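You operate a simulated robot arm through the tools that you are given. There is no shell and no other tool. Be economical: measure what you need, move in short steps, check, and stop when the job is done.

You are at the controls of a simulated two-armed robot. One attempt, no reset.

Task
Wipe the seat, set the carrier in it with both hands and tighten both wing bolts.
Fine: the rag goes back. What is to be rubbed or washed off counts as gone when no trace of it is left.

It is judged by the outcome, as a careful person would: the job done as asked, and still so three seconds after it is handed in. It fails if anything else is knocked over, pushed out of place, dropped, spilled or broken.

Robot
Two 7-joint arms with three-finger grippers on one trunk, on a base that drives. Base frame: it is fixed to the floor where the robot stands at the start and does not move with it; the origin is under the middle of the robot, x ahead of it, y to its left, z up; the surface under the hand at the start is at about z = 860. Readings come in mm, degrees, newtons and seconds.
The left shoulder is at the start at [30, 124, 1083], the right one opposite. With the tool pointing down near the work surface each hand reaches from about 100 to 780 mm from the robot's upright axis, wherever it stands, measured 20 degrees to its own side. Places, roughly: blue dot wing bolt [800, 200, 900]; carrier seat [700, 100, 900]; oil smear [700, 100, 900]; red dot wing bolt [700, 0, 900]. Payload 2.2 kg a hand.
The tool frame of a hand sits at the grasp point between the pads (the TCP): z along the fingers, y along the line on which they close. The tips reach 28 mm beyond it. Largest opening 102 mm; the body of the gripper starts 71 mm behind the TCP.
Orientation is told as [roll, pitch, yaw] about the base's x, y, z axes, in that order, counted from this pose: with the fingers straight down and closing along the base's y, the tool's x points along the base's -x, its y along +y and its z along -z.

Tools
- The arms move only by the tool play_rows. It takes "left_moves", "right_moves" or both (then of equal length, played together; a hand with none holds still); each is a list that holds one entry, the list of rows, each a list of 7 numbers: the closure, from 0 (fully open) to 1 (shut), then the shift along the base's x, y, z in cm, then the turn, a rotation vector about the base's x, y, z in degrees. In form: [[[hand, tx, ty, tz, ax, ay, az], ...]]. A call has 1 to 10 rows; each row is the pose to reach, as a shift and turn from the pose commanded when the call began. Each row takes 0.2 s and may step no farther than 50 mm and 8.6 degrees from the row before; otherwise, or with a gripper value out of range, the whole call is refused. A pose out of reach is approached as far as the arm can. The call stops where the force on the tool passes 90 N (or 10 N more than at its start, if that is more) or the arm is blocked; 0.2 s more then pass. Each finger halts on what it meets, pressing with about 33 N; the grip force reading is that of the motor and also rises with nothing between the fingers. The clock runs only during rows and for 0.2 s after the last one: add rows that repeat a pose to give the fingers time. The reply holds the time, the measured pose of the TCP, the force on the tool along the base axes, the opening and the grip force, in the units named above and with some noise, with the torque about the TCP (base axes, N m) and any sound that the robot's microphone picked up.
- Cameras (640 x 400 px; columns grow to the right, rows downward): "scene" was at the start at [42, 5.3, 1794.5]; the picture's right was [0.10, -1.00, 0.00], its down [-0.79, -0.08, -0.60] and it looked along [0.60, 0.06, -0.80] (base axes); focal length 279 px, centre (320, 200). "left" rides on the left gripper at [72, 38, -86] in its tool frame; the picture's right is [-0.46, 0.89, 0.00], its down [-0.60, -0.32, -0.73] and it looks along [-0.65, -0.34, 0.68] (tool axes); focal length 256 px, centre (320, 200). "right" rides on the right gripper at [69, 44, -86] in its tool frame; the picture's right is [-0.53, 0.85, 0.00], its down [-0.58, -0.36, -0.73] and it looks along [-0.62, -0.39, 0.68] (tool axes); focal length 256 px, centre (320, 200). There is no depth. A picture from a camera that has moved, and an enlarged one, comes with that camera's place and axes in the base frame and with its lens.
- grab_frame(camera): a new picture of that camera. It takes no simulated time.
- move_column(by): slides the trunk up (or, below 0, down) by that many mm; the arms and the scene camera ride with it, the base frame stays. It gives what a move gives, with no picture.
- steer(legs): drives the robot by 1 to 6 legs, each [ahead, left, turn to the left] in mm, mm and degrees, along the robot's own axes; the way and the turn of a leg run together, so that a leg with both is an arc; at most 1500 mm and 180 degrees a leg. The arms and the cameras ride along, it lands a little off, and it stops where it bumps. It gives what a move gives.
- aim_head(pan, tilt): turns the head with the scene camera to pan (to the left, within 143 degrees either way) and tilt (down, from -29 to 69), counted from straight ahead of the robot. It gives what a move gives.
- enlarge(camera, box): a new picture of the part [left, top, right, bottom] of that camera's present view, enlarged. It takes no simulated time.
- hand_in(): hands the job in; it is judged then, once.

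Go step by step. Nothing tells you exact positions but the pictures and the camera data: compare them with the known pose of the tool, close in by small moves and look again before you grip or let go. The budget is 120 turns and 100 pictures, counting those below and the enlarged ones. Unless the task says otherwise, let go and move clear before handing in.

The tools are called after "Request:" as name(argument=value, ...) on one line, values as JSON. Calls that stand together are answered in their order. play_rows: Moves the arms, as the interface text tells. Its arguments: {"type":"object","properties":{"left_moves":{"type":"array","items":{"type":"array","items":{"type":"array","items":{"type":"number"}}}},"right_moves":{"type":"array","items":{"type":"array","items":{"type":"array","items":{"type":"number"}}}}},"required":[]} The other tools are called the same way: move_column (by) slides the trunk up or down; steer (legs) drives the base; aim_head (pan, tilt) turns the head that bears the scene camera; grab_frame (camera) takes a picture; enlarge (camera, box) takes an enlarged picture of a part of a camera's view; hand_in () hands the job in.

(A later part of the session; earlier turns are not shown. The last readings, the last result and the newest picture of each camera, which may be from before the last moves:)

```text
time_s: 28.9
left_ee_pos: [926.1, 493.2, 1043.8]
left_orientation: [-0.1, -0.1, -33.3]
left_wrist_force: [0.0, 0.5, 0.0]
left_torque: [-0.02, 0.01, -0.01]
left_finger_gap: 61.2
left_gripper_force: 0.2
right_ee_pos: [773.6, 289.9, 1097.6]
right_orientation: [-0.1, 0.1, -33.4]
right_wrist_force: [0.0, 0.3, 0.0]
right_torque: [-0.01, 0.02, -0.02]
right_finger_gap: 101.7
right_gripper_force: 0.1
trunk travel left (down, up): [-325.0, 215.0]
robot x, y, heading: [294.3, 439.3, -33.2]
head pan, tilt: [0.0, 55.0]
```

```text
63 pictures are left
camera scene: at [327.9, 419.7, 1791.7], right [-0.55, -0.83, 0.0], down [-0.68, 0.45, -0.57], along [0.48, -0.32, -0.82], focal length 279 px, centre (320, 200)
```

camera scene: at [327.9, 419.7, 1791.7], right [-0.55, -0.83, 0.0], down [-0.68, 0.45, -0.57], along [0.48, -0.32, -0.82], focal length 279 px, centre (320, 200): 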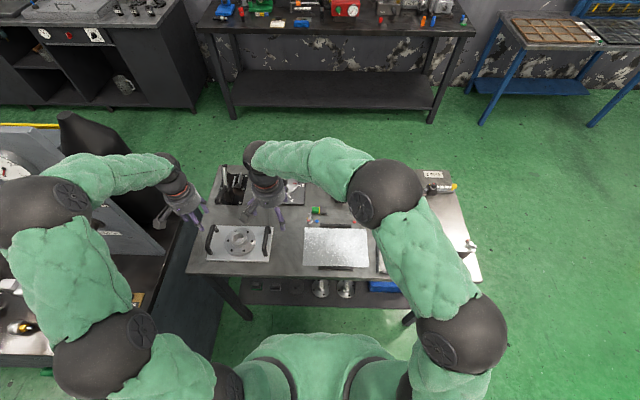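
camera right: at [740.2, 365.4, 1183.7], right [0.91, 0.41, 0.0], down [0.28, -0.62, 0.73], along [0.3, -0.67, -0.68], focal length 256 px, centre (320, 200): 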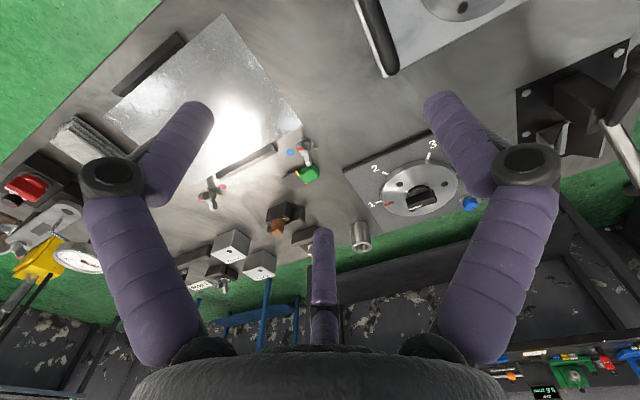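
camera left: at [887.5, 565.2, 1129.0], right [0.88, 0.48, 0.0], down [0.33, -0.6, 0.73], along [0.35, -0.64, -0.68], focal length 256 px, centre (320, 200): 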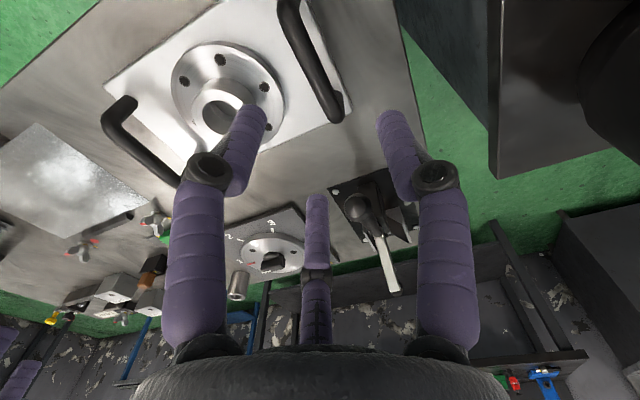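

Bars refined to right (807,323) and left (920,493), z≈893. I lower both hands to about 955 mm with fingers half closed and look.

Request:
play_rows(right_moves=[[[0.4, 1.7, 1.6, -2, 0, 0, 0], [0.4, 3.4, 3.3, -5, 0, 0, 0], [0.4, 3.4, 3.3, -8, 0, 0, 0], [0.4, 3.4, 3.3, -11, 0, 0, 0], [0.4, 3.4, 3.3, -14, 0, 0, 0], [0.4, 3.4, 3.3, -14, 0, 0, 0]]], left_moves=[[[0.4, -0.6, 0, 0, 0, 0, 0], [0.4, -0.6, 0, -2, 0, 0, 0], [0.4, -0.6, 0, -4, 0, 0, 0], [0.4, -0.6, 0, -6, 0, 0, 0], [0.4, -0.6, 0, -8.5, 0, 0, 0], [0.4, -0.6, 0, -8.5, 0, 0, 0]]])

Request:
grab_frame(camera="left")

Request:
grab_frame(camera="right")

Request:
enlarge(camera="scene", box=[190, 180, 310, 280])

```text
time_s: 30.3
left_ee_pos: [918.8, 490.5, 960.7]
left_orientation: [-0.1, -0.1, -33.4]
left_wrist_force: [0.7, 0.1, 0.9]
left_torque: [0.03, -0.03, 0.02]
left_finger_gap: 61.1
left_gripper_force: 0.0
right_ee_pos: [803.7, 320.5, 956.2]
right_orientation: [0.1, 0.1, -33.5]
right_wrist_force: [-0.3, 0.4, -0.5]
right_torque: [-0.02, 0.01, -0.04]
right_finger_gap: 60.8
right_gripper_force: 0.0
trunk travel left (down, up): [-325.0, 215.0]
robot x, y, heading: [291.2, 445.4, -33.6]
head pan, tilt: [0.0, 55.0]
```

```text
62 pictures are left
camera left: at [879.7, 564.0, 1044.8], right [0.88, 0.48, 0.0], down [0.33, -0.6, 0.73], along [0.35, -0.64, -0.68], focal length 256 px, centre (320, 200)
```

left: 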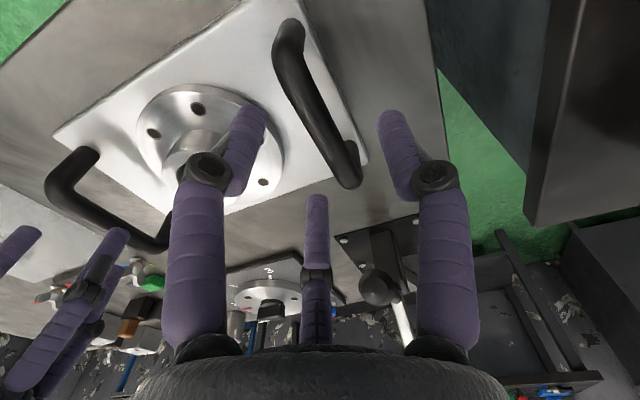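

```text
61 pictures are left
camera right: at [770.4, 396.4, 1042.4], right [0.91, 0.41, 0.0], down [0.28, -0.62, 0.73], along [0.3, -0.67, -0.68], focal length 256 px, centre (320, 200)
```

right: 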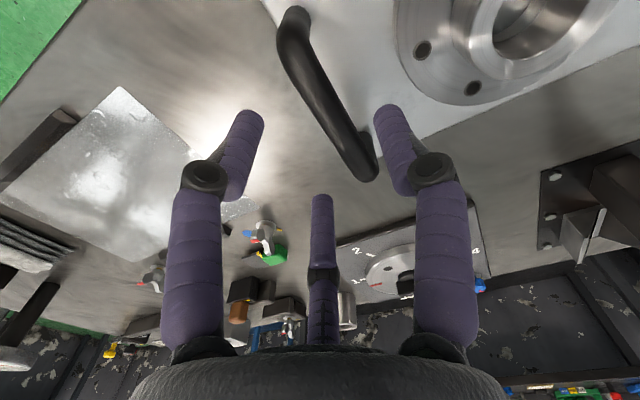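

```text
4.00 times, centred on (250, 230) of scene
camera zoom: at [324.8, 418.6, 1791.9], right [-0.55, -0.83, 0.0], down [-0.68, 0.45, -0.57], along [0.48, -0.32, -0.82], focal length 1116 px, centre (600, 80)
```

zoom: 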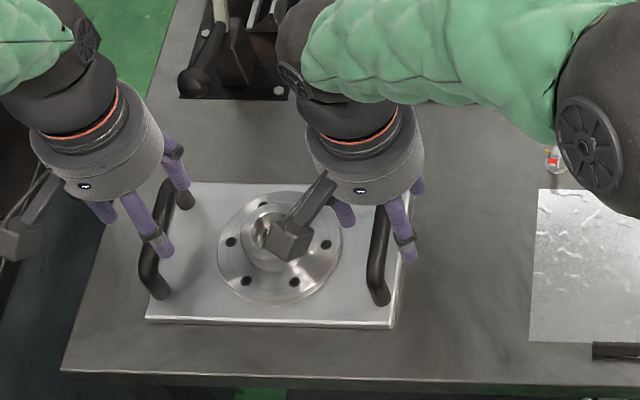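

The left hand is centred on its bar, the right needs ~9 mm further left along the bench. I correct, lower both to z≈906 and look once more.

Request:
play_rows(right_moves=[[[0.4, 0.5, 0.75, 0, 0, 0, 0], [0.4, 0.5, 0.75, -2, 0, 0, 0], [0.4, 0.5, 0.75, -4, 0, 0, 0], [0.4, 0.5, 0.75, -5, 0, 0, 0], [0.4, 0.5, 0.75, -5, 0, 0, 0]]], left_moves=[[[0.4, 0, 0, -0.5, 0, 0, 0], [0.4, 0, 0, -2.5, 0, 0, 0], [0.4, 0, 0, -4.4, 0, 0, 0], [0.4, 0, 0, -5.4, 0, 0, 0], [0.4, 0, 0, -5.4, 0, 0, 0]]])

Request:
grab_frame(camera="left")

Request:
grab_frame(camera="right")

```text
time_s: 31.5
left_ee_pos: [919.1, 492.8, 904.3]
left_orientation: [0.0, -0.1, -33.5]
left_wrist_force: [0.3, -0.6, 0.2]
left_torque: [0.0, 0.0, -0.03]
left_finger_gap: 61.4
left_gripper_force: 0.0
right_ee_pos: [811.5, 331.1, 906.2]
right_orientation: [0.1, -0.2, -33.6]
right_wrist_force: [-0.4, 3.1, 14.8]
right_torque: [0.64, -0.31, 0.24]
right_finger_gap: 66.7
right_gripper_force: 3.1
trunk travel left (down, up): [-325.0, 215.0]
robot x, y, heading: [289.4, 444.0, -33.2]
head pan, tilt: [0.0, 55.0]
```

```text
59 pictures are left
camera left: at [879.8, 565.4, 990.8], right [0.88, 0.48, 0.0], down [0.33, -0.6, 0.73], along [0.35, -0.64, -0.68], focal length 256 px, centre (320, 200)
```

left: 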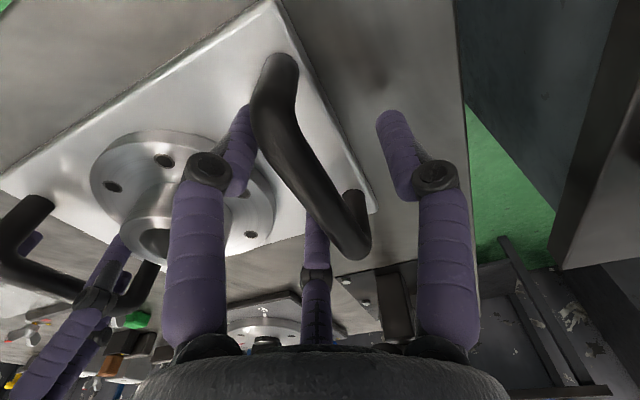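

```text
58 pictures are left
camera right: at [777.6, 405.9, 993.5], right [0.91, 0.41, 0.0], down [0.28, -0.62, 0.73], along [0.3, -0.67, -0.68], focal length 256 px, centre (320, 200)
```

right: 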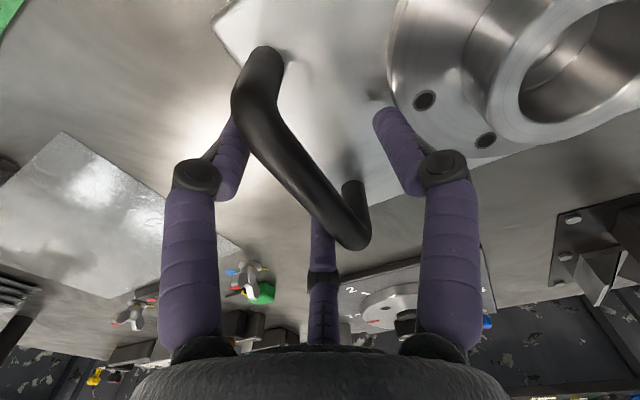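

The right hand's inner finger just touches the hub flange; I raise it 5 mm and close both hands on their bars.

Request:
play_rows(right_moves=[[[0.4, 0, 0, 0.5, 0, 0, 0], [0.5, 0, 0, 0.5, 0, 0, 0], [0.6, 0, 0, 0.5, 0, 0, 0], [0.7, 0, 0, 0.5, 0, 0, 0], [0.8, 0, 0, 0.5, 0, 0, 0], [0.9, 0, 0, 0.5, 0, 0, 0], [1, 0, 0, 0.5, 0, 0, 0], [1, 0, 0, 0.5, 0, 0, 0]]], left_moves=[[[0.4, 0, 0, 0, 0, 0, 0], [0.4, 0, 0, 0.2, 0, 0, 0], [0.5, 0, 0, 0.2, 0, 0, 0], [0.6, 0, 0, 0.2, 0, 0, 0], [0.7, 0, 0, 0.2, 0, 0, 0], [0.8, 0, 0, 0.2, 0, 0, 0], [1, 0, 0, 0.2, 0, 0, 0], [1, 0, 0, 0.2, 0, 0, 0]]])

Request:
grab_frame(camera="left")

Request:
grab_frame(camera="right")

```text
time_s: 33.3
left_ee_pos: [920.4, 492.3, 907.4]
left_orientation: [0.0, 0.0, -33.4]
left_wrist_force: [-0.7, 4.7, 1.0]
left_torque: [-0.11, -0.14, -0.47]
left_finger_gap: 24.5
left_gripper_force: 32.7
right_ee_pos: [809.9, 330.0, 909.4]
right_orientation: [0.0, 0.0, -33.4]
right_wrist_force: [-0.2, -8.7, 0.3]
right_torque: [0.08, 0.12, -0.71]
right_finger_gap: 24.5
right_gripper_force: 33.2
trunk travel left (down, up): [-325.0, 215.0]
robot x, y, heading: [289.9, 442.1, -33.1]
head pan, tilt: [0.0, 55.0]
```

```text
57 pictures are left
camera left: at [880.7, 564.5, 992.4], right [0.88, 0.48, 0.0], down [0.33, -0.6, 0.73], along [0.35, -0.64, -0.68], focal length 256 px, centre (320, 200)
```

left: 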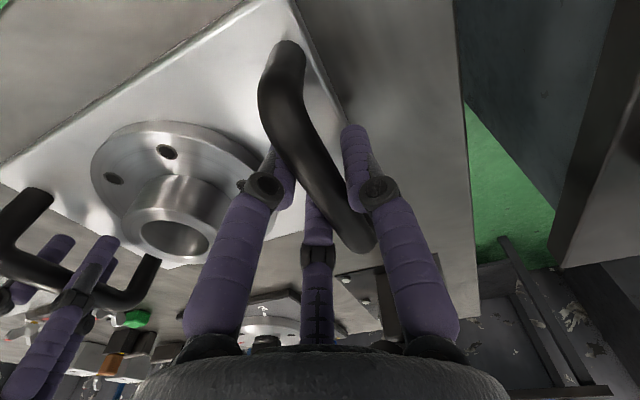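

```text
56 pictures are left
camera right: at [776.7, 404.8, 995.8], right [0.91, 0.41, 0.0], down [0.28, -0.62, 0.73], along [0.3, -0.67, -0.68], focal length 256 px, centre (320, 200)
```

right: 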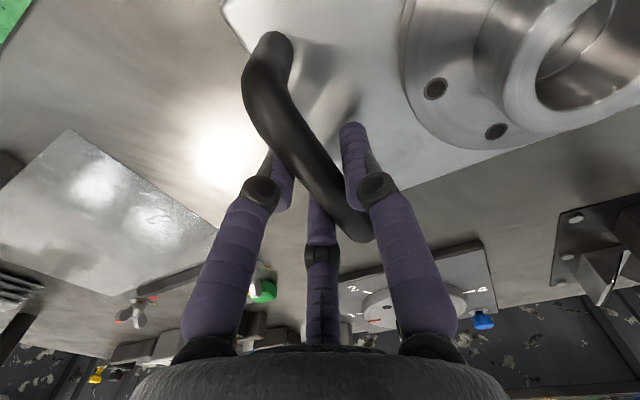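

Both hands hold their bars (24.5 mm gap, 33 N). I lift gently by 6 cm together.

Request:
play_rows(right_moves=[[[1, 0, 0, 0.5, 0, 0, 0], [1, 0, 0, 1.5, 0, 0, 0], [1, 0, 0, 3, 0, 0, 0], [1, 0, 0, 4.5, 0, 0, 0], [1, 0, 0, 6, 0, 0, 0], [1, 0, 0, 6, 0, 0, 0]]], left_moves=[[[1, 0, 0, 0.5, 0, 0, 0], [1, 0, 0, 1.5, 0, 0, 0], [1, 0, 0, 3, 0, 0, 0], [1, 0, 0, 4.5, 0, 0, 0], [1, 0, 0, 6, 0, 0, 0], [1, 0, 0, 6, 0, 0, 0]]])

Request:
enlarge(camera="scene", box=[190, 170, 310, 280])

```text
time_s: 34.7
left_ee_pos: [920.8, 493.0, 966.5]
left_orientation: [-0.1, 0.2, -33.3]
left_wrist_force: [-2.9, 12.1, -11.7]
left_torque: [-0.04, 0.03, -0.75]
left_finger_gap: 24.0
left_gripper_force: 32.9
right_ee_pos: [812.3, 329.9, 970.1]
right_orientation: [0.0, 0.1, -33.4]
right_wrist_force: [2.3, -11.7, -9.6]
right_torque: [0.07, -0.07, -0.95]
right_finger_gap: 24.1
right_gripper_force: 33.2
trunk travel left (down, up): [-325.0, 215.0]
robot x, y, heading: [292.5, 446.4, -33.6]
head pan, tilt: [0.0, 55.0]
```

```text
3.64 times, centred on (250, 225) of scene
camera zoom: at [328.2, 418.3, 1791.6], right [-0.55, -0.83, 0.0], down [-0.68, 0.45, -0.57], along [0.48, -0.32, -0.82], focal length 1015 px, centre (574, 109)
```

zoom: 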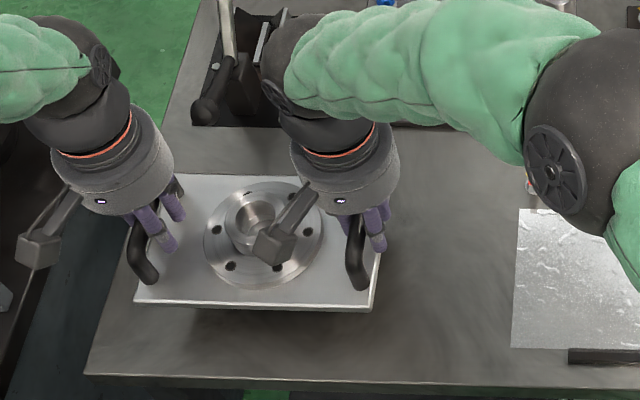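

The carrier is up and level (about 2.2 kg shared). Seat centre lies about 346 mm to the right along the bench and 11 mm nearer; I carry it there at height.

Request:
play_rows(right_moves=[[[1, -2.2, -3.1, 0, 0, 0, 0], [1, -4.4, -6.3, 0, 0, 0, 0], [1, -6.7, -9.4, 0, 0, 0, 0], [1, -8.9, -12.6, 0, 0, 0, 0], [1, -11.1, -15.7, 0, 0, 0, 0], [1, -13.3, -18.8, 0, 0, 0, 0], [1, -15.6, -22, 0, 0, 0, 0], [1, -17.8, -25.1, 0, 0, 0, 0], [1, -20, -28.2, 0, 0, 0, 0], [1, -20, -28.2, 0, 0, 0, 0]]], left_moves=[[[1, -2.2, -3.1, 0, 0, 0, 0], [1, -4.4, -6.3, 0, 0, 0, 0], [1, -6.7, -9.4, 0, 0, 0, 0], [1, -8.9, -12.6, 0, 0, 0, 0], [1, -11.1, -15.7, 0, 0, 0, 0], [1, -13.3, -18.8, 0, 0, 0, 0], [1, -15.6, -22, 0, 0, 0, 0], [1, -17.8, -25.1, 0, 0, 0, 0], [1, -20, -28.2, 0, 0, 0, 0], [1, -20, -28.2, 0, 0, 0, 0]]])

Request:
enlarge(camera="scene", box=[280, 180, 400, 280])

Request:
grab_frame(camera="left")

Request:
grab_frame(camera="right")

```text
time_s: 36.9
left_ee_pos: [719.3, 209.8, 966.3]
left_orientation: [-0.1, 0.1, -33.5]
left_wrist_force: [-20.3, -9.6, -11.3]
left_torque: [0.21, 0.03, -1.46]
left_finger_gap: 24.0
left_gripper_force: 32.3
right_ee_pos: [609.4, 48.1, 971.6]
right_orientation: [0.0, 0.1, -33.3]
right_wrist_force: [20.8, 10.4, -10.3]
right_torque: [-0.23, -0.09, -0.86]
right_finger_gap: 24.3
right_gripper_force: 33.2
trunk travel left (down, up): [-325.0, 215.0]
robot x, y, heading: [294.0, 444.4, -33.4]
head pan, tilt: [0.0, 55.0]
```

```text
4.00 times, centred on (340, 230) of scene
camera zoom: at [328.0, 419.2, 1791.7], right [-0.55, -0.83, 0.0], down [-0.68, 0.45, -0.57], along [0.48, -0.32, -0.82], focal length 1116 px, centre (240, 80)
```

zoom: 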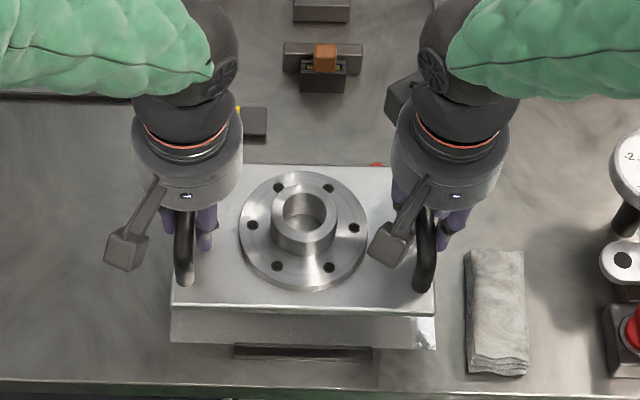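

```text
53 pictures are left
camera left: at [680.8, 283.1, 1052.1], right [0.88, 0.48, 0.0], down [0.33, -0.6, 0.73], along [0.35, -0.64, -0.68], focal length 256 px, centre (320, 200)
```

left: 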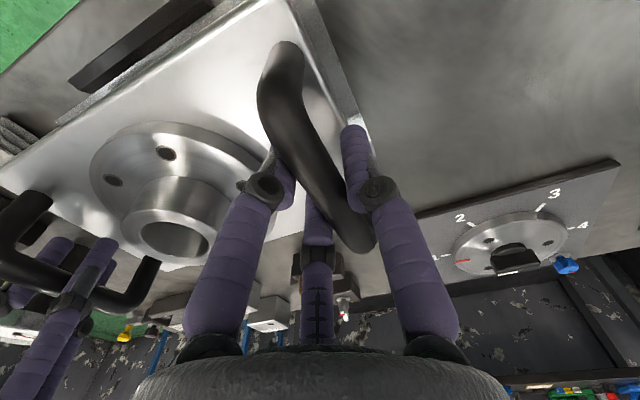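

```text
52 pictures are left
camera right: at [576.4, 123.2, 1057.7], right [0.91, 0.41, 0.0], down [0.28, -0.62, 0.73], along [0.3, -0.67, -0.68], focal length 256 px, centre (320, 200)
```

right: 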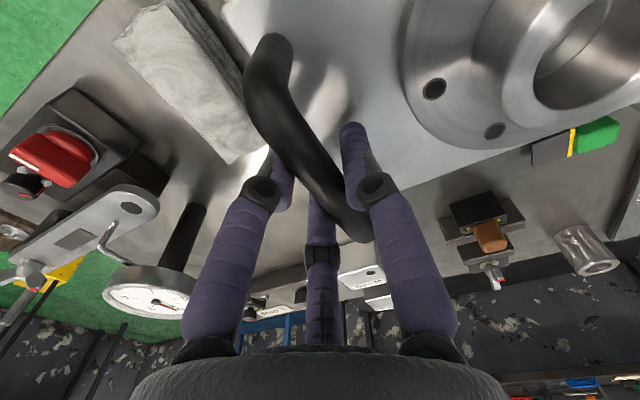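

Carrier is over the seat within about 4 mm. I relieve the slight stretch between hands, shift 3 mm right and lower to about 12 mm above the plate for a look.

Request:
play_rows(right_moves=[[[1, -0.1, -0.2, 0, 0, 0, 0], [1, -0.1, -0.2, -1.2, 0, 0, 0], [1, -0.1, -0.2, -2.4, 0, 0, 0], [1, -0.1, -0.2, -3.6, 0, 0, 0], [1, -0.1, -0.2, -4.7, 0, 0, 0], [1, -0.1, -0.2, -4.7, 0, 0, 0]]], left_moves=[[[1, -0.3, -0.35, 0, 0, 0, 0], [1, -0.3, -0.35, -1.2, 0, 0, 0], [1, -0.3, -0.35, -2.4, 0, 0, 0], [1, -0.3, -0.35, -3.6, 0, 0, 0], [1, -0.3, -0.35, -4.7, 0, 0, 0], [1, -0.3, -0.35, -4.7, 0, 0, 0]]])

Request:
enlarge(camera="scene", box=[280, 180, 400, 280])

```text
time_s: 38.3
left_ee_pos: [716.9, 207.4, 919.9]
left_orientation: [0.1, 0.1, -33.3]
left_wrist_force: [13.0, 33.1, -10.5]
left_torque: [-0.58, -0.22, -0.47]
left_finger_gap: 24.4
left_gripper_force: 33.2
right_ee_pos: [606.8, 45.1, 924.6]
right_orientation: [-0.1, 0.1, -33.4]
right_wrist_force: [-12.7, -31.1, -10.9]
right_torque: [0.4, 0.36, -1.08]
right_finger_gap: 24.2
right_gripper_force: 32.7
trunk travel left (down, up): [-325.0, 215.0]
robot x, y, heading: [294.3, 441.8, -33.2]
head pan, tilt: [0.0, 55.0]
```

```text
4.00 times, centred on (340, 230) of scene
camera zoom: at [326.4, 417.4, 1791.7], right [-0.55, -0.83, 0.0], down [-0.68, 0.45, -0.57], along [0.48, -0.32, -0.82], focal length 1116 px, centre (240, 80)
```

zoom: 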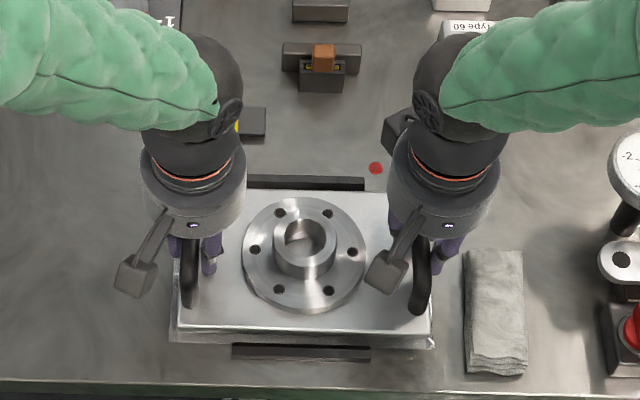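

Alignment is good: centred between the rails within ~2 mm. I ease the squeeze between the hands and set it down the last centimetre.

Request:
play_rows(right_moves=[[[1, 0, 0, 0, 0, 0, 0], [1, 0, 0, -0.5, 0, 0, 0], [1, 0, 0, -1, 0, 0, 0], [1, 0, 0, -1.1, 0, 0, 0], [1, 0, 0, -1.2, 0, 0, 0], [1, 0, 0, -1.2, 0, 0, 0]]], left_moves=[[[1, 0.08, 0.15, 0, 0, 0, 0], [1, 0.08, 0.15, -0.5, 0, 0, 0], [1, 0.08, 0.15, -1, 0, 0, 0], [1, 0.08, 0.15, -1.1, 0, 0, 0], [1, 0.08, 0.15, -1.2, 0, 0, 0], [1, 0.08, 0.15, -1.2, 0, 0, 0]]])

Request:
enlarge(camera="scene", box=[280, 180, 400, 280])

```text
time_s: 39.7
left_ee_pos: [716.6, 209.2, 907.2]
left_orientation: [0.0, 0.2, -33.4]
left_wrist_force: [13.4, 30.5, -10.6]
left_torque: [-0.36, 0.11, -0.18]
left_finger_gap: 24.3
left_gripper_force: 33.4
right_ee_pos: [608.7, 45.1, 911.1]
right_orientation: [0.1, 0.1, -33.5]
right_wrist_force: [-13.7, -30.7, -9.9]
right_torque: [0.14, 0.02, -0.9]
right_finger_gap: 24.2
right_gripper_force: 33.2
trunk travel left (down, up): [-325.0, 215.0]
robot x, y, heading: [291.7, 445.2, -33.3]
head pan, tilt: [0.0, 55.0]
```

```text
4.00 times, centred on (340, 230) of scene
camera zoom: at [326.6, 417.2, 1791.7], right [-0.55, -0.83, 0.0], down [-0.68, 0.45, -0.57], along [0.48, -0.32, -0.82], focal length 1116 px, centre (240, 80)
```

zoom: 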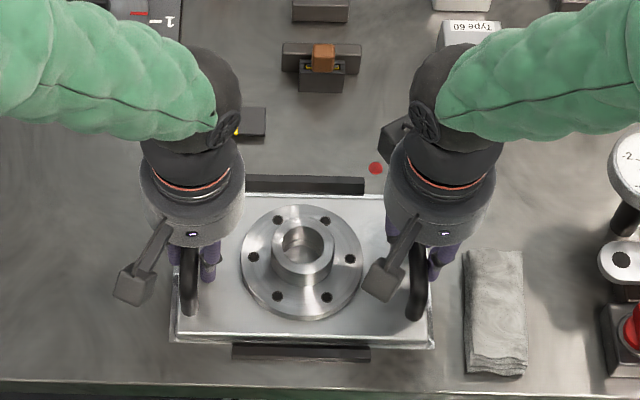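

Not yet touching down (weight still on hands) and still a squeeze between the hands. I open the spacing a little and continue down.

Request:
play_rows(right_moves=[[[1, -0.05, -0.08, 0, 0, 0, 0], [1, -0.05, -0.08, -0.2, 0, 0, 0], [1, -0.05, -0.08, -0.3, 0, 0, 0], [1, -0.05, -0.08, -0.3, 0, 0, 0]]], left_moves=[[[1, 0.05, 0.08, 0, 0, 0, 0], [1, 0.05, 0.08, -0.2, 0, 0, 0], [1, 0.05, 0.08, -0.3, 0, 0, 0], [1, 0.05, 0.08, -0.3, 0, 0, 0]]])

```text
time_s: 40.7
left_ee_pos: [717.5, 207.9, 906.4]
left_orientation: [0.0, -0.1, -33.3]
left_wrist_force: [-4.2, 19.4, 20.1]
left_torque: [0.31, 0.22, -0.7]
left_finger_gap: 24.3
left_gripper_force: 32.9
right_ee_pos: [608.4, 45.2, 910.0]
right_orientation: [0.1, -0.3, -33.4]
right_wrist_force: [1.5, -20.2, -7.6]
right_torque: [0.62, 0.65, -0.95]
right_finger_gap: 24.2
right_gripper_force: 32.9
trunk travel left (down, up): [-325.0, 215.0]
robot x, y, heading: [290.4, 443.5, -33.4]
head pan, tilt: [0.0, 55.0]
```

The left side has touched; the right needs a bit more. I lower the right hand slightly.

Request:
play_rows(right_moves=[[[1, 0, 0, -0.1, 0, 0, 0], [1, 0, 0, -0.2, 0, 0, 0], [1, 0, 0, -0.25, 0, 0, 0], [1, 0, 0, -0.25, 0, 0, 0]]], left_moves=[[[1, 0, 0, 0.05, 0, 0, 0], [1, 0, 0.05, 0.1, 0, 0, 0], [1, 0, 0.1, 0.1, 0, 0, 0], [1, 0, 0.1, 0.1, 0, 0, 0]]])

Request:
enlarge(camera="scene", box=[300, 200, 390, 275])

```text
time_s: 41.7
left_ee_pos: [715.9, 209.0, 906.9]
left_orientation: [-0.2, -0.2, -33.5]
left_wrist_force: [-5.8, -10.0, -7.1]
left_torque: [-0.29, -0.28, -0.58]
left_finger_gap: 24.1
left_gripper_force: 33.1
right_ee_pos: [608.9, 43.6, 907.8]
right_orientation: [0.2, -0.2, -33.4]
right_wrist_force: [1.4, 4.3, 36.3]
right_torque: [-0.03, -0.36, -0.71]
right_finger_gap: 23.8
right_gripper_force: 32.4
trunk travel left (down, up): [-325.0, 215.0]
robot x, y, heading: [295.3, 443.1, -33.5]
head pan, tilt: [0.0, 55.0]
```

```text
5.33 times, centred on (345, 238) of scene
camera zoom: at [323.1, 419.8, 1792.0], right [-0.55, -0.83, 0.0], down [-0.68, 0.45, -0.57], along [0.48, -0.32, -0.82], focal length 1489 px, centre (187, 0)
```

zoom: 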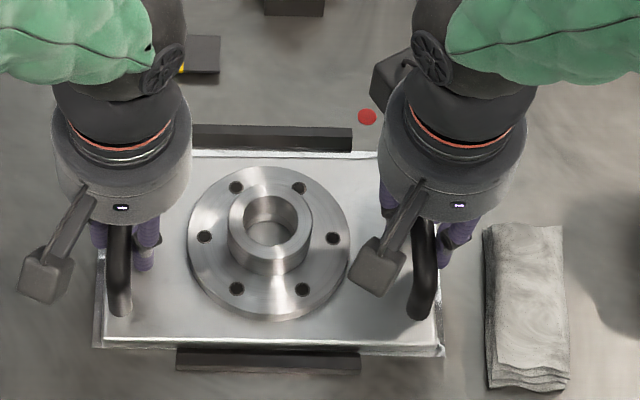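

It is down on the plate. I relax the vertical forces, then open both hands to half.

Request:
play_rows(right_moves=[[[1, 0, 0, 0.15, 0, 0, 0], [1, 0, 0, 0.15, 0, 0, 0], [0.8, 0, 0, 0.15, 0, 0, 0], [0.7, 0, 0, 0.15, 0, 0, 0], [0.6, 0, 0, 0.15, 0, 0, 0], [0.5, 0, 0, 0.15, 0, 0, 0], [0.45, 0, 0, 0.15, 0, 0, 0], [0.45, 0, 0, 0.15, 0, 0, 0]]], left_moves=[[[1, 0, 0, -0.1, 0, 0, 0], [1, 0, 0, -0.1, 0, 0, 0], [0.8, 0, 0, -0.1, 0, 0, 0], [0.7, 0, 0, -0.1, 0, 0, 0], [0.6, 0, 0, -0.1, 0, 0, 0], [0.5, 0, 0, -0.1, 0, 0, 0], [0.45, 0, 0, -0.1, 0, 0, 0], [0.45, 0, 0, -0.1, 0, 0, 0]]])

Request:
grab_frame(camera="left")

Request:
grab_frame(camera="right")

```text
time_s: 43.5
left_ee_pos: [717.5, 209.4, 905.8]
left_orientation: [0.0, 0.1, -33.5]
left_wrist_force: [0.5, 0.2, -0.1]
left_torque: [-0.02, -0.01, 0.03]
left_finger_gap: 55.8
left_gripper_force: 0.1
right_ee_pos: [608.7, 45.4, 907.6]
right_orientation: [0.0, 0.0, -33.4]
right_wrist_force: [0.4, 0.3, 1.1]
right_torque: [0.0, 0.01, 0.03]
right_finger_gap: 56.2
right_gripper_force: 0.0
trunk travel left (down, up): [-325.0, 215.0]
robot x, y, heading: [290.0, 446.0, -33.3]
head pan, tilt: [0.0, 55.0]
```

```text
48 pictures are left
camera left: at [678.1, 282.7, 991.1], right [0.88, 0.48, 0.0], down [0.33, -0.6, 0.73], along [0.35, -0.64, -0.68], focal length 256 px, centre (320, 200)
```

left: 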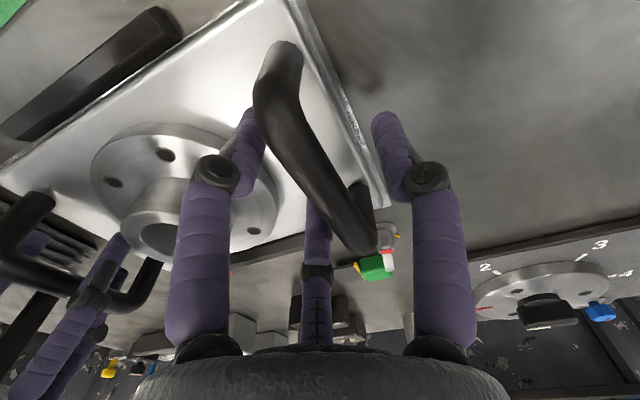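

```text
47 pictures are left
camera right: at [574.9, 120.3, 994.0], right [0.91, 0.41, 0.0], down [0.28, -0.62, 0.73], along [0.3, -0.67, -0.68], focal length 256 px, centre (320, 200)
```

right: 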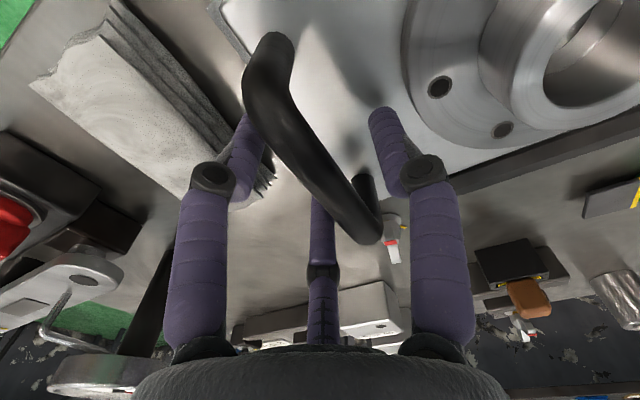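

Released freely. I raise both hands straight up and pull them back to see the seated carrier and bolts.

Request:
play_rows(right_moves=[[[0.45, 0, 0, 2, 0, 0, 0], [0.45, 0, 0, 5, 0, 0, 0], [0.45, 0, 0, 9, 0, 0, 0], [0.45, 0, -2, 13, 0, 0, 0], [0.45, -1, -5, 16, 0, 0, 0], [0.45, -2.5, -9, 17, 0, 0, 0], [0.45, -4, -13, 18, 0, 0, 0]]], left_moves=[[[0.45, 0, 0, 2, 0, 0, 0], [0.45, 0, 0, 5, 0, 0, 0], [0.45, 0, 0, 9, 0, 0, 0], [0.45, -1, 2, 13, 0, 0, 0], [0.45, -2, 6, 15, 0, 0, 0], [0.45, -3, 10, 16, 0, 0, 0], [0.45, -4, 14, 16, 0, 0, 0]]])

Request:
enlarge(camera="scene", box=[290, 190, 400, 270])

Request:
enlarge(camera="right", box=[200, 0, 640, 275])

Request:
grab_frame(camera="left")

```text
time_s: 45.1
left_ee_pos: [677.4, 348.1, 1067.5]
left_orientation: [0.0, 0.0, -33.4]
left_wrist_force: [-0.6, 0.4, -0.3]
left_torque: [-0.03, -0.02, 0.04]
left_finger_gap: 56.4
left_gripper_force: 0.0
right_ee_pos: [566.7, -86.7, 1089.8]
right_orientation: [0.1, 0.0, -33.2]
right_wrist_force: [-0.4, 0.2, 0.1]
right_torque: [0.01, -0.03, 0.03]
right_finger_gap: 56.0
right_gripper_force: 0.2
trunk travel left (down, up): [-325.0, 215.0]
robot x, y, heading: [293.9, 442.2, -33.4]
head pan, tilt: [0.0, 55.0]
```

```text
5.00 times, centred on (345, 230) of scene
camera zoom: at [324.0, 419.0, 1791.8], right [-0.55, -0.83, 0.0], down [-0.68, 0.45, -0.57], along [0.48, -0.32, -0.82], focal length 1396 px, centre (195, 50)
```

zoom: 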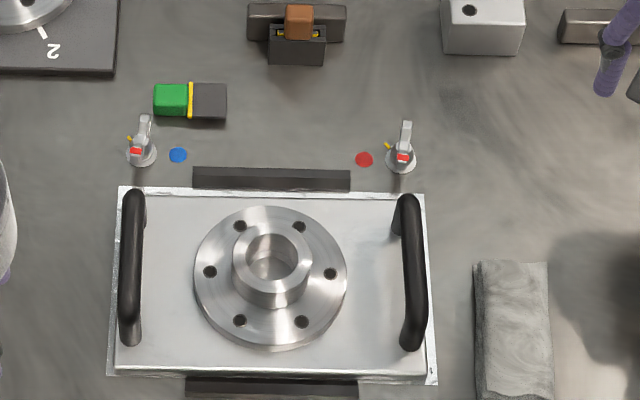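

```text
1.45 times, centred on (420, 138) of right
camera zoom: at [534.2, -10.8, 1174.9], right [0.91, 0.41, 0.0], down [0.28, -0.62, 0.73], along [0.3, -0.67, -0.68], focal length 372 px, centre (174, 291)
```

zoom: 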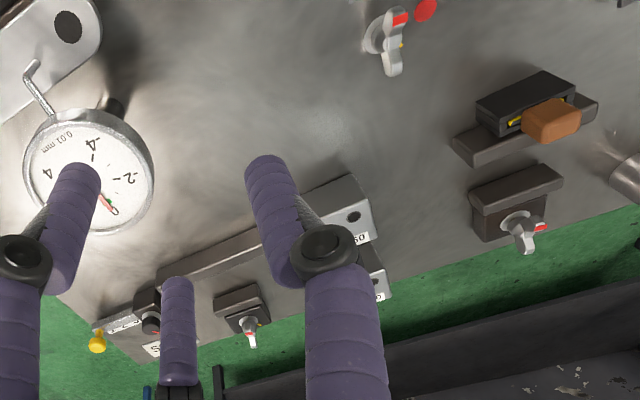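

```text
44 pictures are left
camera left: at [638.4, 421.2, 1152.0], right [0.88, 0.48, 0.0], down [0.33, -0.6, 0.73], along [0.35, -0.64, -0.68], focal length 256 px, centre (320, 200)
```

left: 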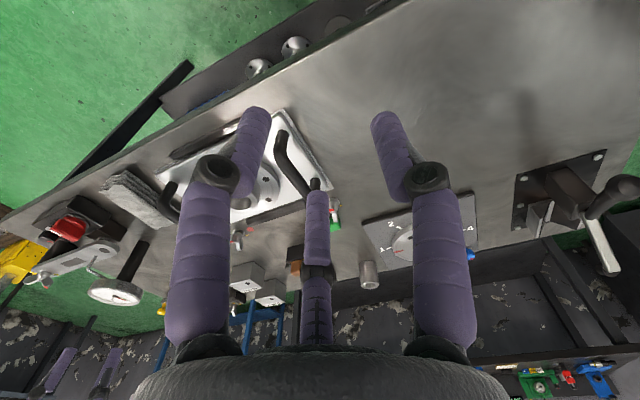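

The carrier sits squarely in the seat between the rails. Now the wing bolts: red around (694,−17), blue around (807,146); I bring each hand above its bolt for a close look.

Request:
play_rows(right_moves=[[[0, 2, 1.1, -1, 0, 0, 0], [0, 4, 2.3, -2, 0, 0, 0], [0, 6, 3.5, -4, 0, 0, 0], [0, 9, 4.9, -6, 0, 0, 0], [0, 12.7, 6.9, -8, 0, 0, 0], [0, 12.7, 6.9, -11, 0, 0, 0]]], left_moves=[[[0, 2, -3.4, 0, 0, 0, 0], [0, 4, -6.8, 0, 0, 0, 0], [0, 6.5, -10.2, -2, 0, 0, 0], [0, 8.5, -13.6, -4, 0, 0, 0], [0, 11, -17, -6, 0, 0, 0], [0, 13, -20.2, -9, 0, 0, 0]]])

Request:
enlarge(camera="right", box=[220, 20, 420, 180])

Request:
enlarge(camera="left", box=[220, 20, 420, 180])

```text
time_s: 46.5
left_ee_pos: [811.9, 145.6, 974.3]
left_orientation: [0.1, 0.0, -33.4]
left_wrist_force: [0.0, 0.1, 0.2]
left_torque: [0.04, 0.0, -0.03]
left_finger_gap: 101.9
left_gripper_force: 0.0
right_ee_pos: [695.7, -17.4, 977.8]
right_orientation: [0.1, 0.0, -33.4]
right_wrist_force: [0.7, 0.3, 0.3]
right_torque: [0.06, 0.01, 0.02]
right_finger_gap: 101.9
right_gripper_force: 0.0
trunk travel left (down, up): [-325.0, 215.0]
robot x, y, heading: [290.6, 447.1, -33.5]
head pan, tilt: [0.0, 55.0]
```

```text
2.50 times, centred on (320, 100) of right
camera zoom: at [662.8, 57.6, 1063.7], right [0.91, 0.41, 0.0], down [0.28, -0.62, 0.73], along [0.3, -0.67, -0.68], focal length 640 px, centre (320, 450)
```

zoom: 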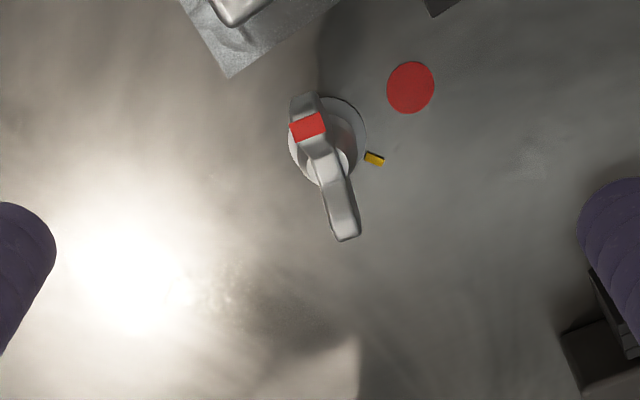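

```text
2.50 times, centred on (320, 100) of left
camera zoom: at [771.6, 217.9, 1060.3], right [0.88, 0.48, 0.0], down [0.33, -0.6, 0.73], along [0.35, -0.64, -0.68], focal length 640 px, centre (320, 450)
```

zoom: 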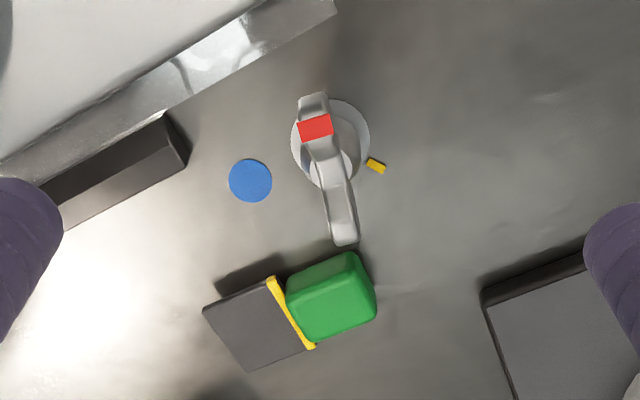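

Each bolt has a wing bar lying almost along the bench depth, its red end toward me; a yellow index sits about 130° clockwise from there. I line the right hand up with the red-dot bolt's wing and come down around it, and pre-align the left one too.

Request:
play_rows(right_moves=[[[0.5, 0, 0.2, -1, 0, 0, -6], [0.5, 0, 0.44, -2, 0, 0, -11.5], [0.5, 0, 0.44, -3, 0, 0, -11.5], [0.5, 0, 0.44, -4, 0, 0, -11.5], [0.5, 0, 0.44, -4, 0, 0, -11.5]]], left_moves=[[[0.5, 0, 0.2, -1, 0, 0, -6], [0.5, -0.15, 0.7, -2, 0, 0, -12.5], [0.5, -0.15, 0.7, -3, 0, 0, -12.5], [0.5, -0.15, 0.7, -3.7, 0, 0, -12.5], [0.5, -0.15, 0.7, -3.7, 0, 0, -12.5]]])

Request:
grab_frame(camera="right")

Request:
grab_frame(camera="left")

```text
time_s: 47.7
left_ee_pos: [806.7, 155.9, 939.4]
left_orientation: [0.1, 0.0, -46.1]
left_wrist_force: [0.3, 0.0, 0.1]
left_torque: [-0.02, 0.01, 0.0]
left_finger_gap: 50.9
left_gripper_force: 0.0
right_ee_pos: [695.8, -11.3, 936.7]
right_orientation: [0.0, 0.0, -44.9]
right_wrist_force: [0.1, -0.5, -0.1]
right_torque: [-0.03, -0.04, -0.03]
right_finger_gap: 51.0
right_gripper_force: 0.0
trunk travel left (down, up): [-325.0, 215.0]
robot x, y, heading: [295.1, 445.2, -33.4]
head pan, tilt: [0.0, 55.0]
```

```text
41 pictures are left
camera right: at [677.9, 69.2, 1023.5], right [0.98, 0.22, 0.0], down [0.15, -0.67, 0.73], along [0.16, -0.71, -0.68], focal length 256 px, centre (320, 200)
```

right: 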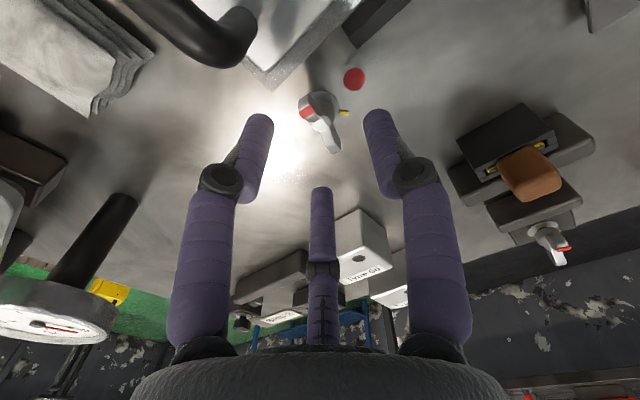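

```text
40 pictures are left
camera left: at [784.4, 234.9, 1023.6], right [0.96, 0.28, 0.0], down [0.19, -0.65, 0.73], along [0.21, -0.7, -0.68], focal length 256 px, centre (320, 200)
```

left: 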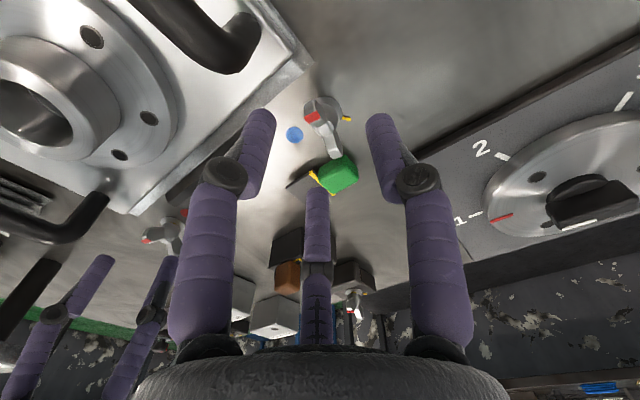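

Both are centred over their wings. I lower the right hand around the red bolt's wing and close on it.

Request:
play_rows(right_moves=[[[0.5, 0, -0.1, -1, 0, 0, 0], [0.5, 0, -0.1, -2, 0, 0, 0], [0.5, 0, -0.1, -2.8, 0, 0, 0], [0.6, 0, -0.1, -2.8, 0, 0, 0], [0.7, 0, -0.1, -2.8, 0, 0, 0], [0.8, 0, -0.1, -2.8, 0, 0, 0], [0.9, 0, -0.1, -2.8, 0, 0, 0], [1, 0, -0.1, -2.8, 0, 0, 0], [1, 0, -0.1, -2.8, 0, 0, 0]]])

Request:
grab_frame(camera="right")

```text
time_s: 49.7
left_ee_pos: [806.4, 154.6, 938.2]
left_orientation: [0.2, 0.0, -45.9]
left_wrist_force: [0.0, 0.4, 0.6]
left_torque: [0.0, -0.02, -0.01]
left_finger_gap: 51.1
left_gripper_force: 0.0
right_ee_pos: [692.9, -15.5, 910.1]
right_orientation: [0.0, 0.1, -45.0]
right_wrist_force: [-12.5, -12.0, -1.7]
right_torque: [-0.29, 0.33, -0.02]
right_finger_gap: 15.2
right_gripper_force: 41.2
trunk travel left (down, up): [-325.0, 215.0]
robot x, y, heading: [294.2, 440.6, -33.6]
head pan, tilt: [0.0, 55.0]
```

```text
39 pictures are left
camera right: at [675.4, 65.3, 995.8], right [0.98, 0.22, 0.0], down [0.15, -0.67, 0.73], along [0.16, -0.71, -0.68], focal length 256 px, centre (320, 200)
```

right: 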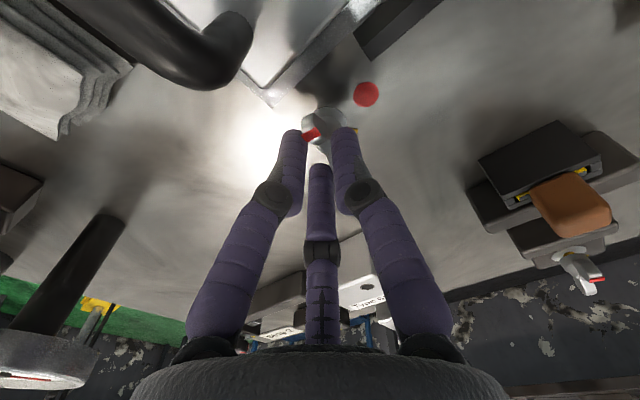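

The wing is gripped (15 mm). I trim the small sideways load and start turning clockwise, watching torque.

Request:
play_rows(right_moves=[[[1, -0.1, -0.15, 0, 0, 0, 0], [1, -0.1, -0.15, 0, 0, 0, -8], [1, -0.1, -0.15, 0, 0, 0, -16], [1, -0.1, -0.15, 0, 0, 0, -24], [1, -0.1, -0.15, 0, 0, 0, -32], [1, -0.1, -0.15, 0, 0, 0, -32]]])

Request:
enlarge(camera="right", box=[260, 80, 400, 180])

```text
time_s: 51.1
left_ee_pos: [807.2, 155.6, 939.6]
left_orientation: [0.0, 0.0, -45.9]
left_wrist_force: [-0.3, 0.6, 0.0]
left_torque: [-0.01, 0.0, 0.01]
left_finger_gap: 51.1
left_gripper_force: 0.0
right_ee_pos: [693.6, -11.8, 909.6]
right_orientation: [0.0, 0.0, -76.9]
right_wrist_force: [-10.0, 1.6, -2.1]
right_torque: [-0.49, 0.1, -0.08]
right_finger_gap: 15.4
right_gripper_force: 40.8
trunk travel left (down, up): [-325.0, 215.0]
robot x, y, heading: [291.0, 442.1, -33.7]
head pan, tilt: [0.0, 55.0]
```

```text
4.00 times, centred on (330, 130) of right
camera zoom: at [720.3, 64.8, 995.8], right [0.94, -0.33, 0.0], down [-0.22, -0.65, 0.73], along [-0.24, -0.69, -0.68], focal length 1024 px, centre (280, 480)
```

zoom: 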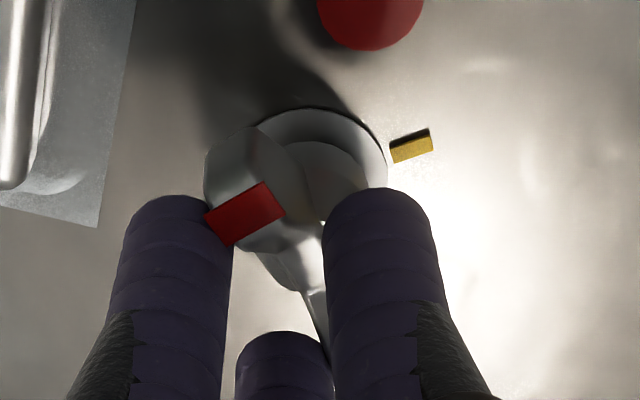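

The wing turns freely with the hand. I continue clockwise.

Request:
play_rows(right_moves=[[[1, -0.05, 0, 0, 0, 0, -8], [1, -0.05, 0, 0, 0, 0, -16], [1, -0.05, 0, 0, 0, 0, -24], [1, -0.05, 0, 0, 0, 0, -32], [1, -0.05, 0, 0, 0, 0, -40], [1, -0.05, 0, 0, 0, 0, -48], [1, -0.05, 0, 0, 0, 0, -48]]])

Request:
enlarge(camera="right", box=[260, 80, 400, 180])

```text
time_s: 52.7
left_ee_pos: [808.9, 157.7, 937.8]
left_orientation: [-0.2, 0.0, -45.9]
left_wrist_force: [0.2, 0.0, -0.4]
left_torque: [0.04, 0.01, -0.02]
left_finger_gap: 50.8
left_gripper_force: 0.1
right_ee_pos: [693.7, -9.6, 910.0]
right_orientation: [-0.1, 0.0, -125.0]
right_wrist_force: [7.1, 27.6, -3.1]
right_torque: [1.43, -0.7, 0.09]
right_finger_gap: 14.8
right_gripper_force: 42.0
trunk travel left (down, up): [-325.0, 215.0]
robot x, y, heading: [290.4, 441.8, -33.6]
head pan, tilt: [0.0, 55.0]
```

```text
4.00 times, centred on (330, 130) of right
camera zoom: at [770.5, 22.1, 995.6], right [0.39, -0.92, 0.0], down [-0.63, -0.26, 0.73], along [-0.68, -0.28, -0.68], focal length 1024 px, centre (280, 480)
```

zoom: 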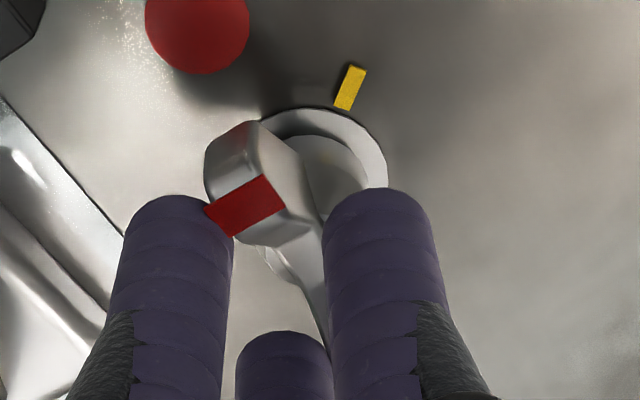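

About 80° done, with the yellow index still ahead. I trim the side load (+y) and keep turning.

Request:
play_rows(right_moves=[[[1, 0.05, 0.2, 0, 0, 0, -8], [1, 0.05, 0.25, 0, 0, 0, -16], [1, 0.05, 0.25, 0, 0, 0, -24], [1, 0.05, 0.25, 0, 0, 0, -32], [1, 0.05, 0.25, 0, 0, 0, -32]]])

Request:
enlarge(camera="right", box=[260, 80, 400, 180])

```text
time_s: 53.9
left_ee_pos: [809.5, 156.3, 937.4]
left_orientation: [-0.1, 0.0, -46.0]
left_wrist_force: [-0.6, -1.0, 0.6]
left_torque: [0.04, 0.01, -0.03]
left_finger_gap: 50.8
left_gripper_force: 0.1
right_ee_pos: [696.8, -9.8, 909.9]
right_orientation: [0.1, 0.0, -157.0]
right_wrist_force: [22.6, 23.4, -12.1]
right_torque: [0.75, -0.83, 0.07]
right_finger_gap: 14.9
right_gripper_force: 41.1
trunk travel left (down, up): [-325.0, 215.0]
robot x, y, heading: [290.9, 441.5, -33.2]
head pan, tilt: [0.0, 55.0]
```

```text
4.00 times, centred on (330, 130) of right
camera zoom: at [777.8, -22.0, 995.7], right [-0.16, -0.99, 0.0], down [-0.67, 0.11, 0.73], along [-0.72, 0.12, -0.68], focal length 1024 px, centre (280, 480)
```

zoom: 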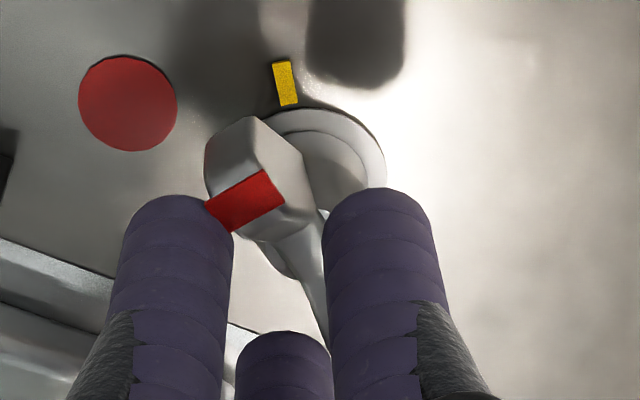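

Nearly there, about 20–25° remain; the bolt is pulling down slightly as it screws in, so I follow down a bit.

Request:
play_rows(right_moves=[[[1, 0.1, 0.1, -0.05, 0, 0, -8], [1, 0.12, 0.12, -0.1, 0, 0, -16], [1, 0.12, 0.12, -0.1, 0, 0, -20], [1, 0.12, 0.12, -0.1, 0, 0, -20]]])

Request:
enlarge(camera="right", box=[260, 80, 400, 180])

```text
time_s: 54.9
left_ee_pos: [810.1, 156.0, 938.5]
left_orientation: [-0.1, 0.0, -45.8]
left_wrist_force: [-1.1, -1.5, -0.3]
left_torque: [0.01, 0.0, 0.01]
left_finger_gap: 51.2
left_gripper_force: 0.0
right_ee_pos: [698.5, -9.3, 909.3]
right_orientation: [0.1, 0.1, -177.0]
right_wrist_force: [24.5, 16.7, 1.7]
right_torque: [0.36, 0.64, 0.09]
right_finger_gap: 15.0
right_gripper_force: 41.6
trunk travel left (down, up): [-325.0, 215.0]
robot x, y, heading: [293.5, 447.1, -33.5]
head pan, tilt: [0.0, 55.0]
```

```text
4.00 times, centred on (330, 130) of right
camera zoom: at [769.6, -48.8, 995.9], right [-0.49, -0.87, 0.0], down [-0.6, 0.34, 0.73], along [-0.64, 0.36, -0.68], focal length 1024 px, centre (280, 480)
```

zoom: 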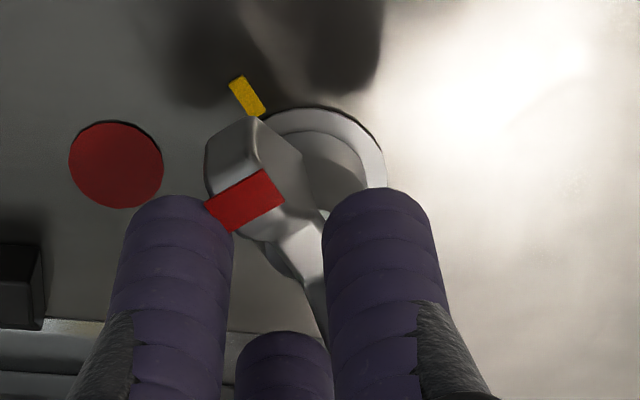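

The red mark now points close to the yellow index, yet no torque has built up. I nudge a few more degrees to feel for a stop.

Request:
play_rows(right_moves=[[[1, 0.08, 0.05, 0, 0, 0, -3], [1, 0.08, 0.05, 0, 0, 0, -6], [1, 0.08, 0.05, 0, 0, 0, -6]]])

Request:
enlarge(camera="right", box=[260, 80, 400, 180])

```text
time_s: 55.7
left_ee_pos: [809.0, 156.3, 936.5]
left_orientation: [-0.1, 0.1, -45.8]
left_wrist_force: [-0.3, 0.7, -0.5]
left_torque: [0.02, -0.01, -0.02]
left_finger_gap: 51.0
left_gripper_force: 0.0
right_ee_pos: [699.4, -9.2, 910.1]
right_orientation: [0.2, 0.0, 177.0]
right_wrist_force: [26.5, 10.1, 7.7]
right_torque: [0.27, 0.56, 0.13]
right_finger_gap: 14.9
right_gripper_force: 41.0
trunk travel left (down, up): [-325.0, 215.0]
robot x, y, heading: [295.6, 443.0, -33.6]
head pan, tilt: [0.0, 55.0]
```

```text
4.00 times, centred on (330, 130) of right
camera zoom: at [765.3, -56.2, 996.0], right [-0.58, -0.82, 0.0], down [-0.56, 0.4, 0.73], along [-0.6, 0.42, -0.68], focal length 1024 px, centre (280, 480)
```

zoom: 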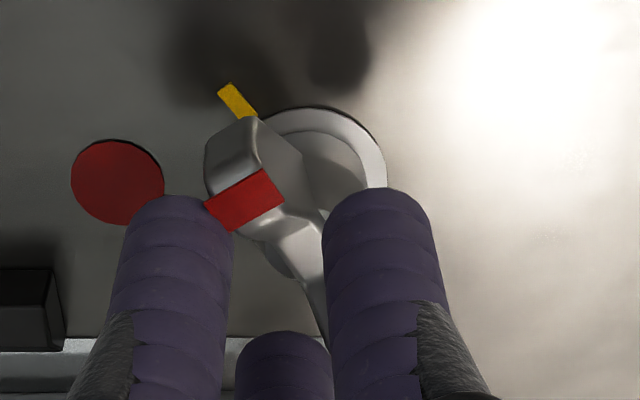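

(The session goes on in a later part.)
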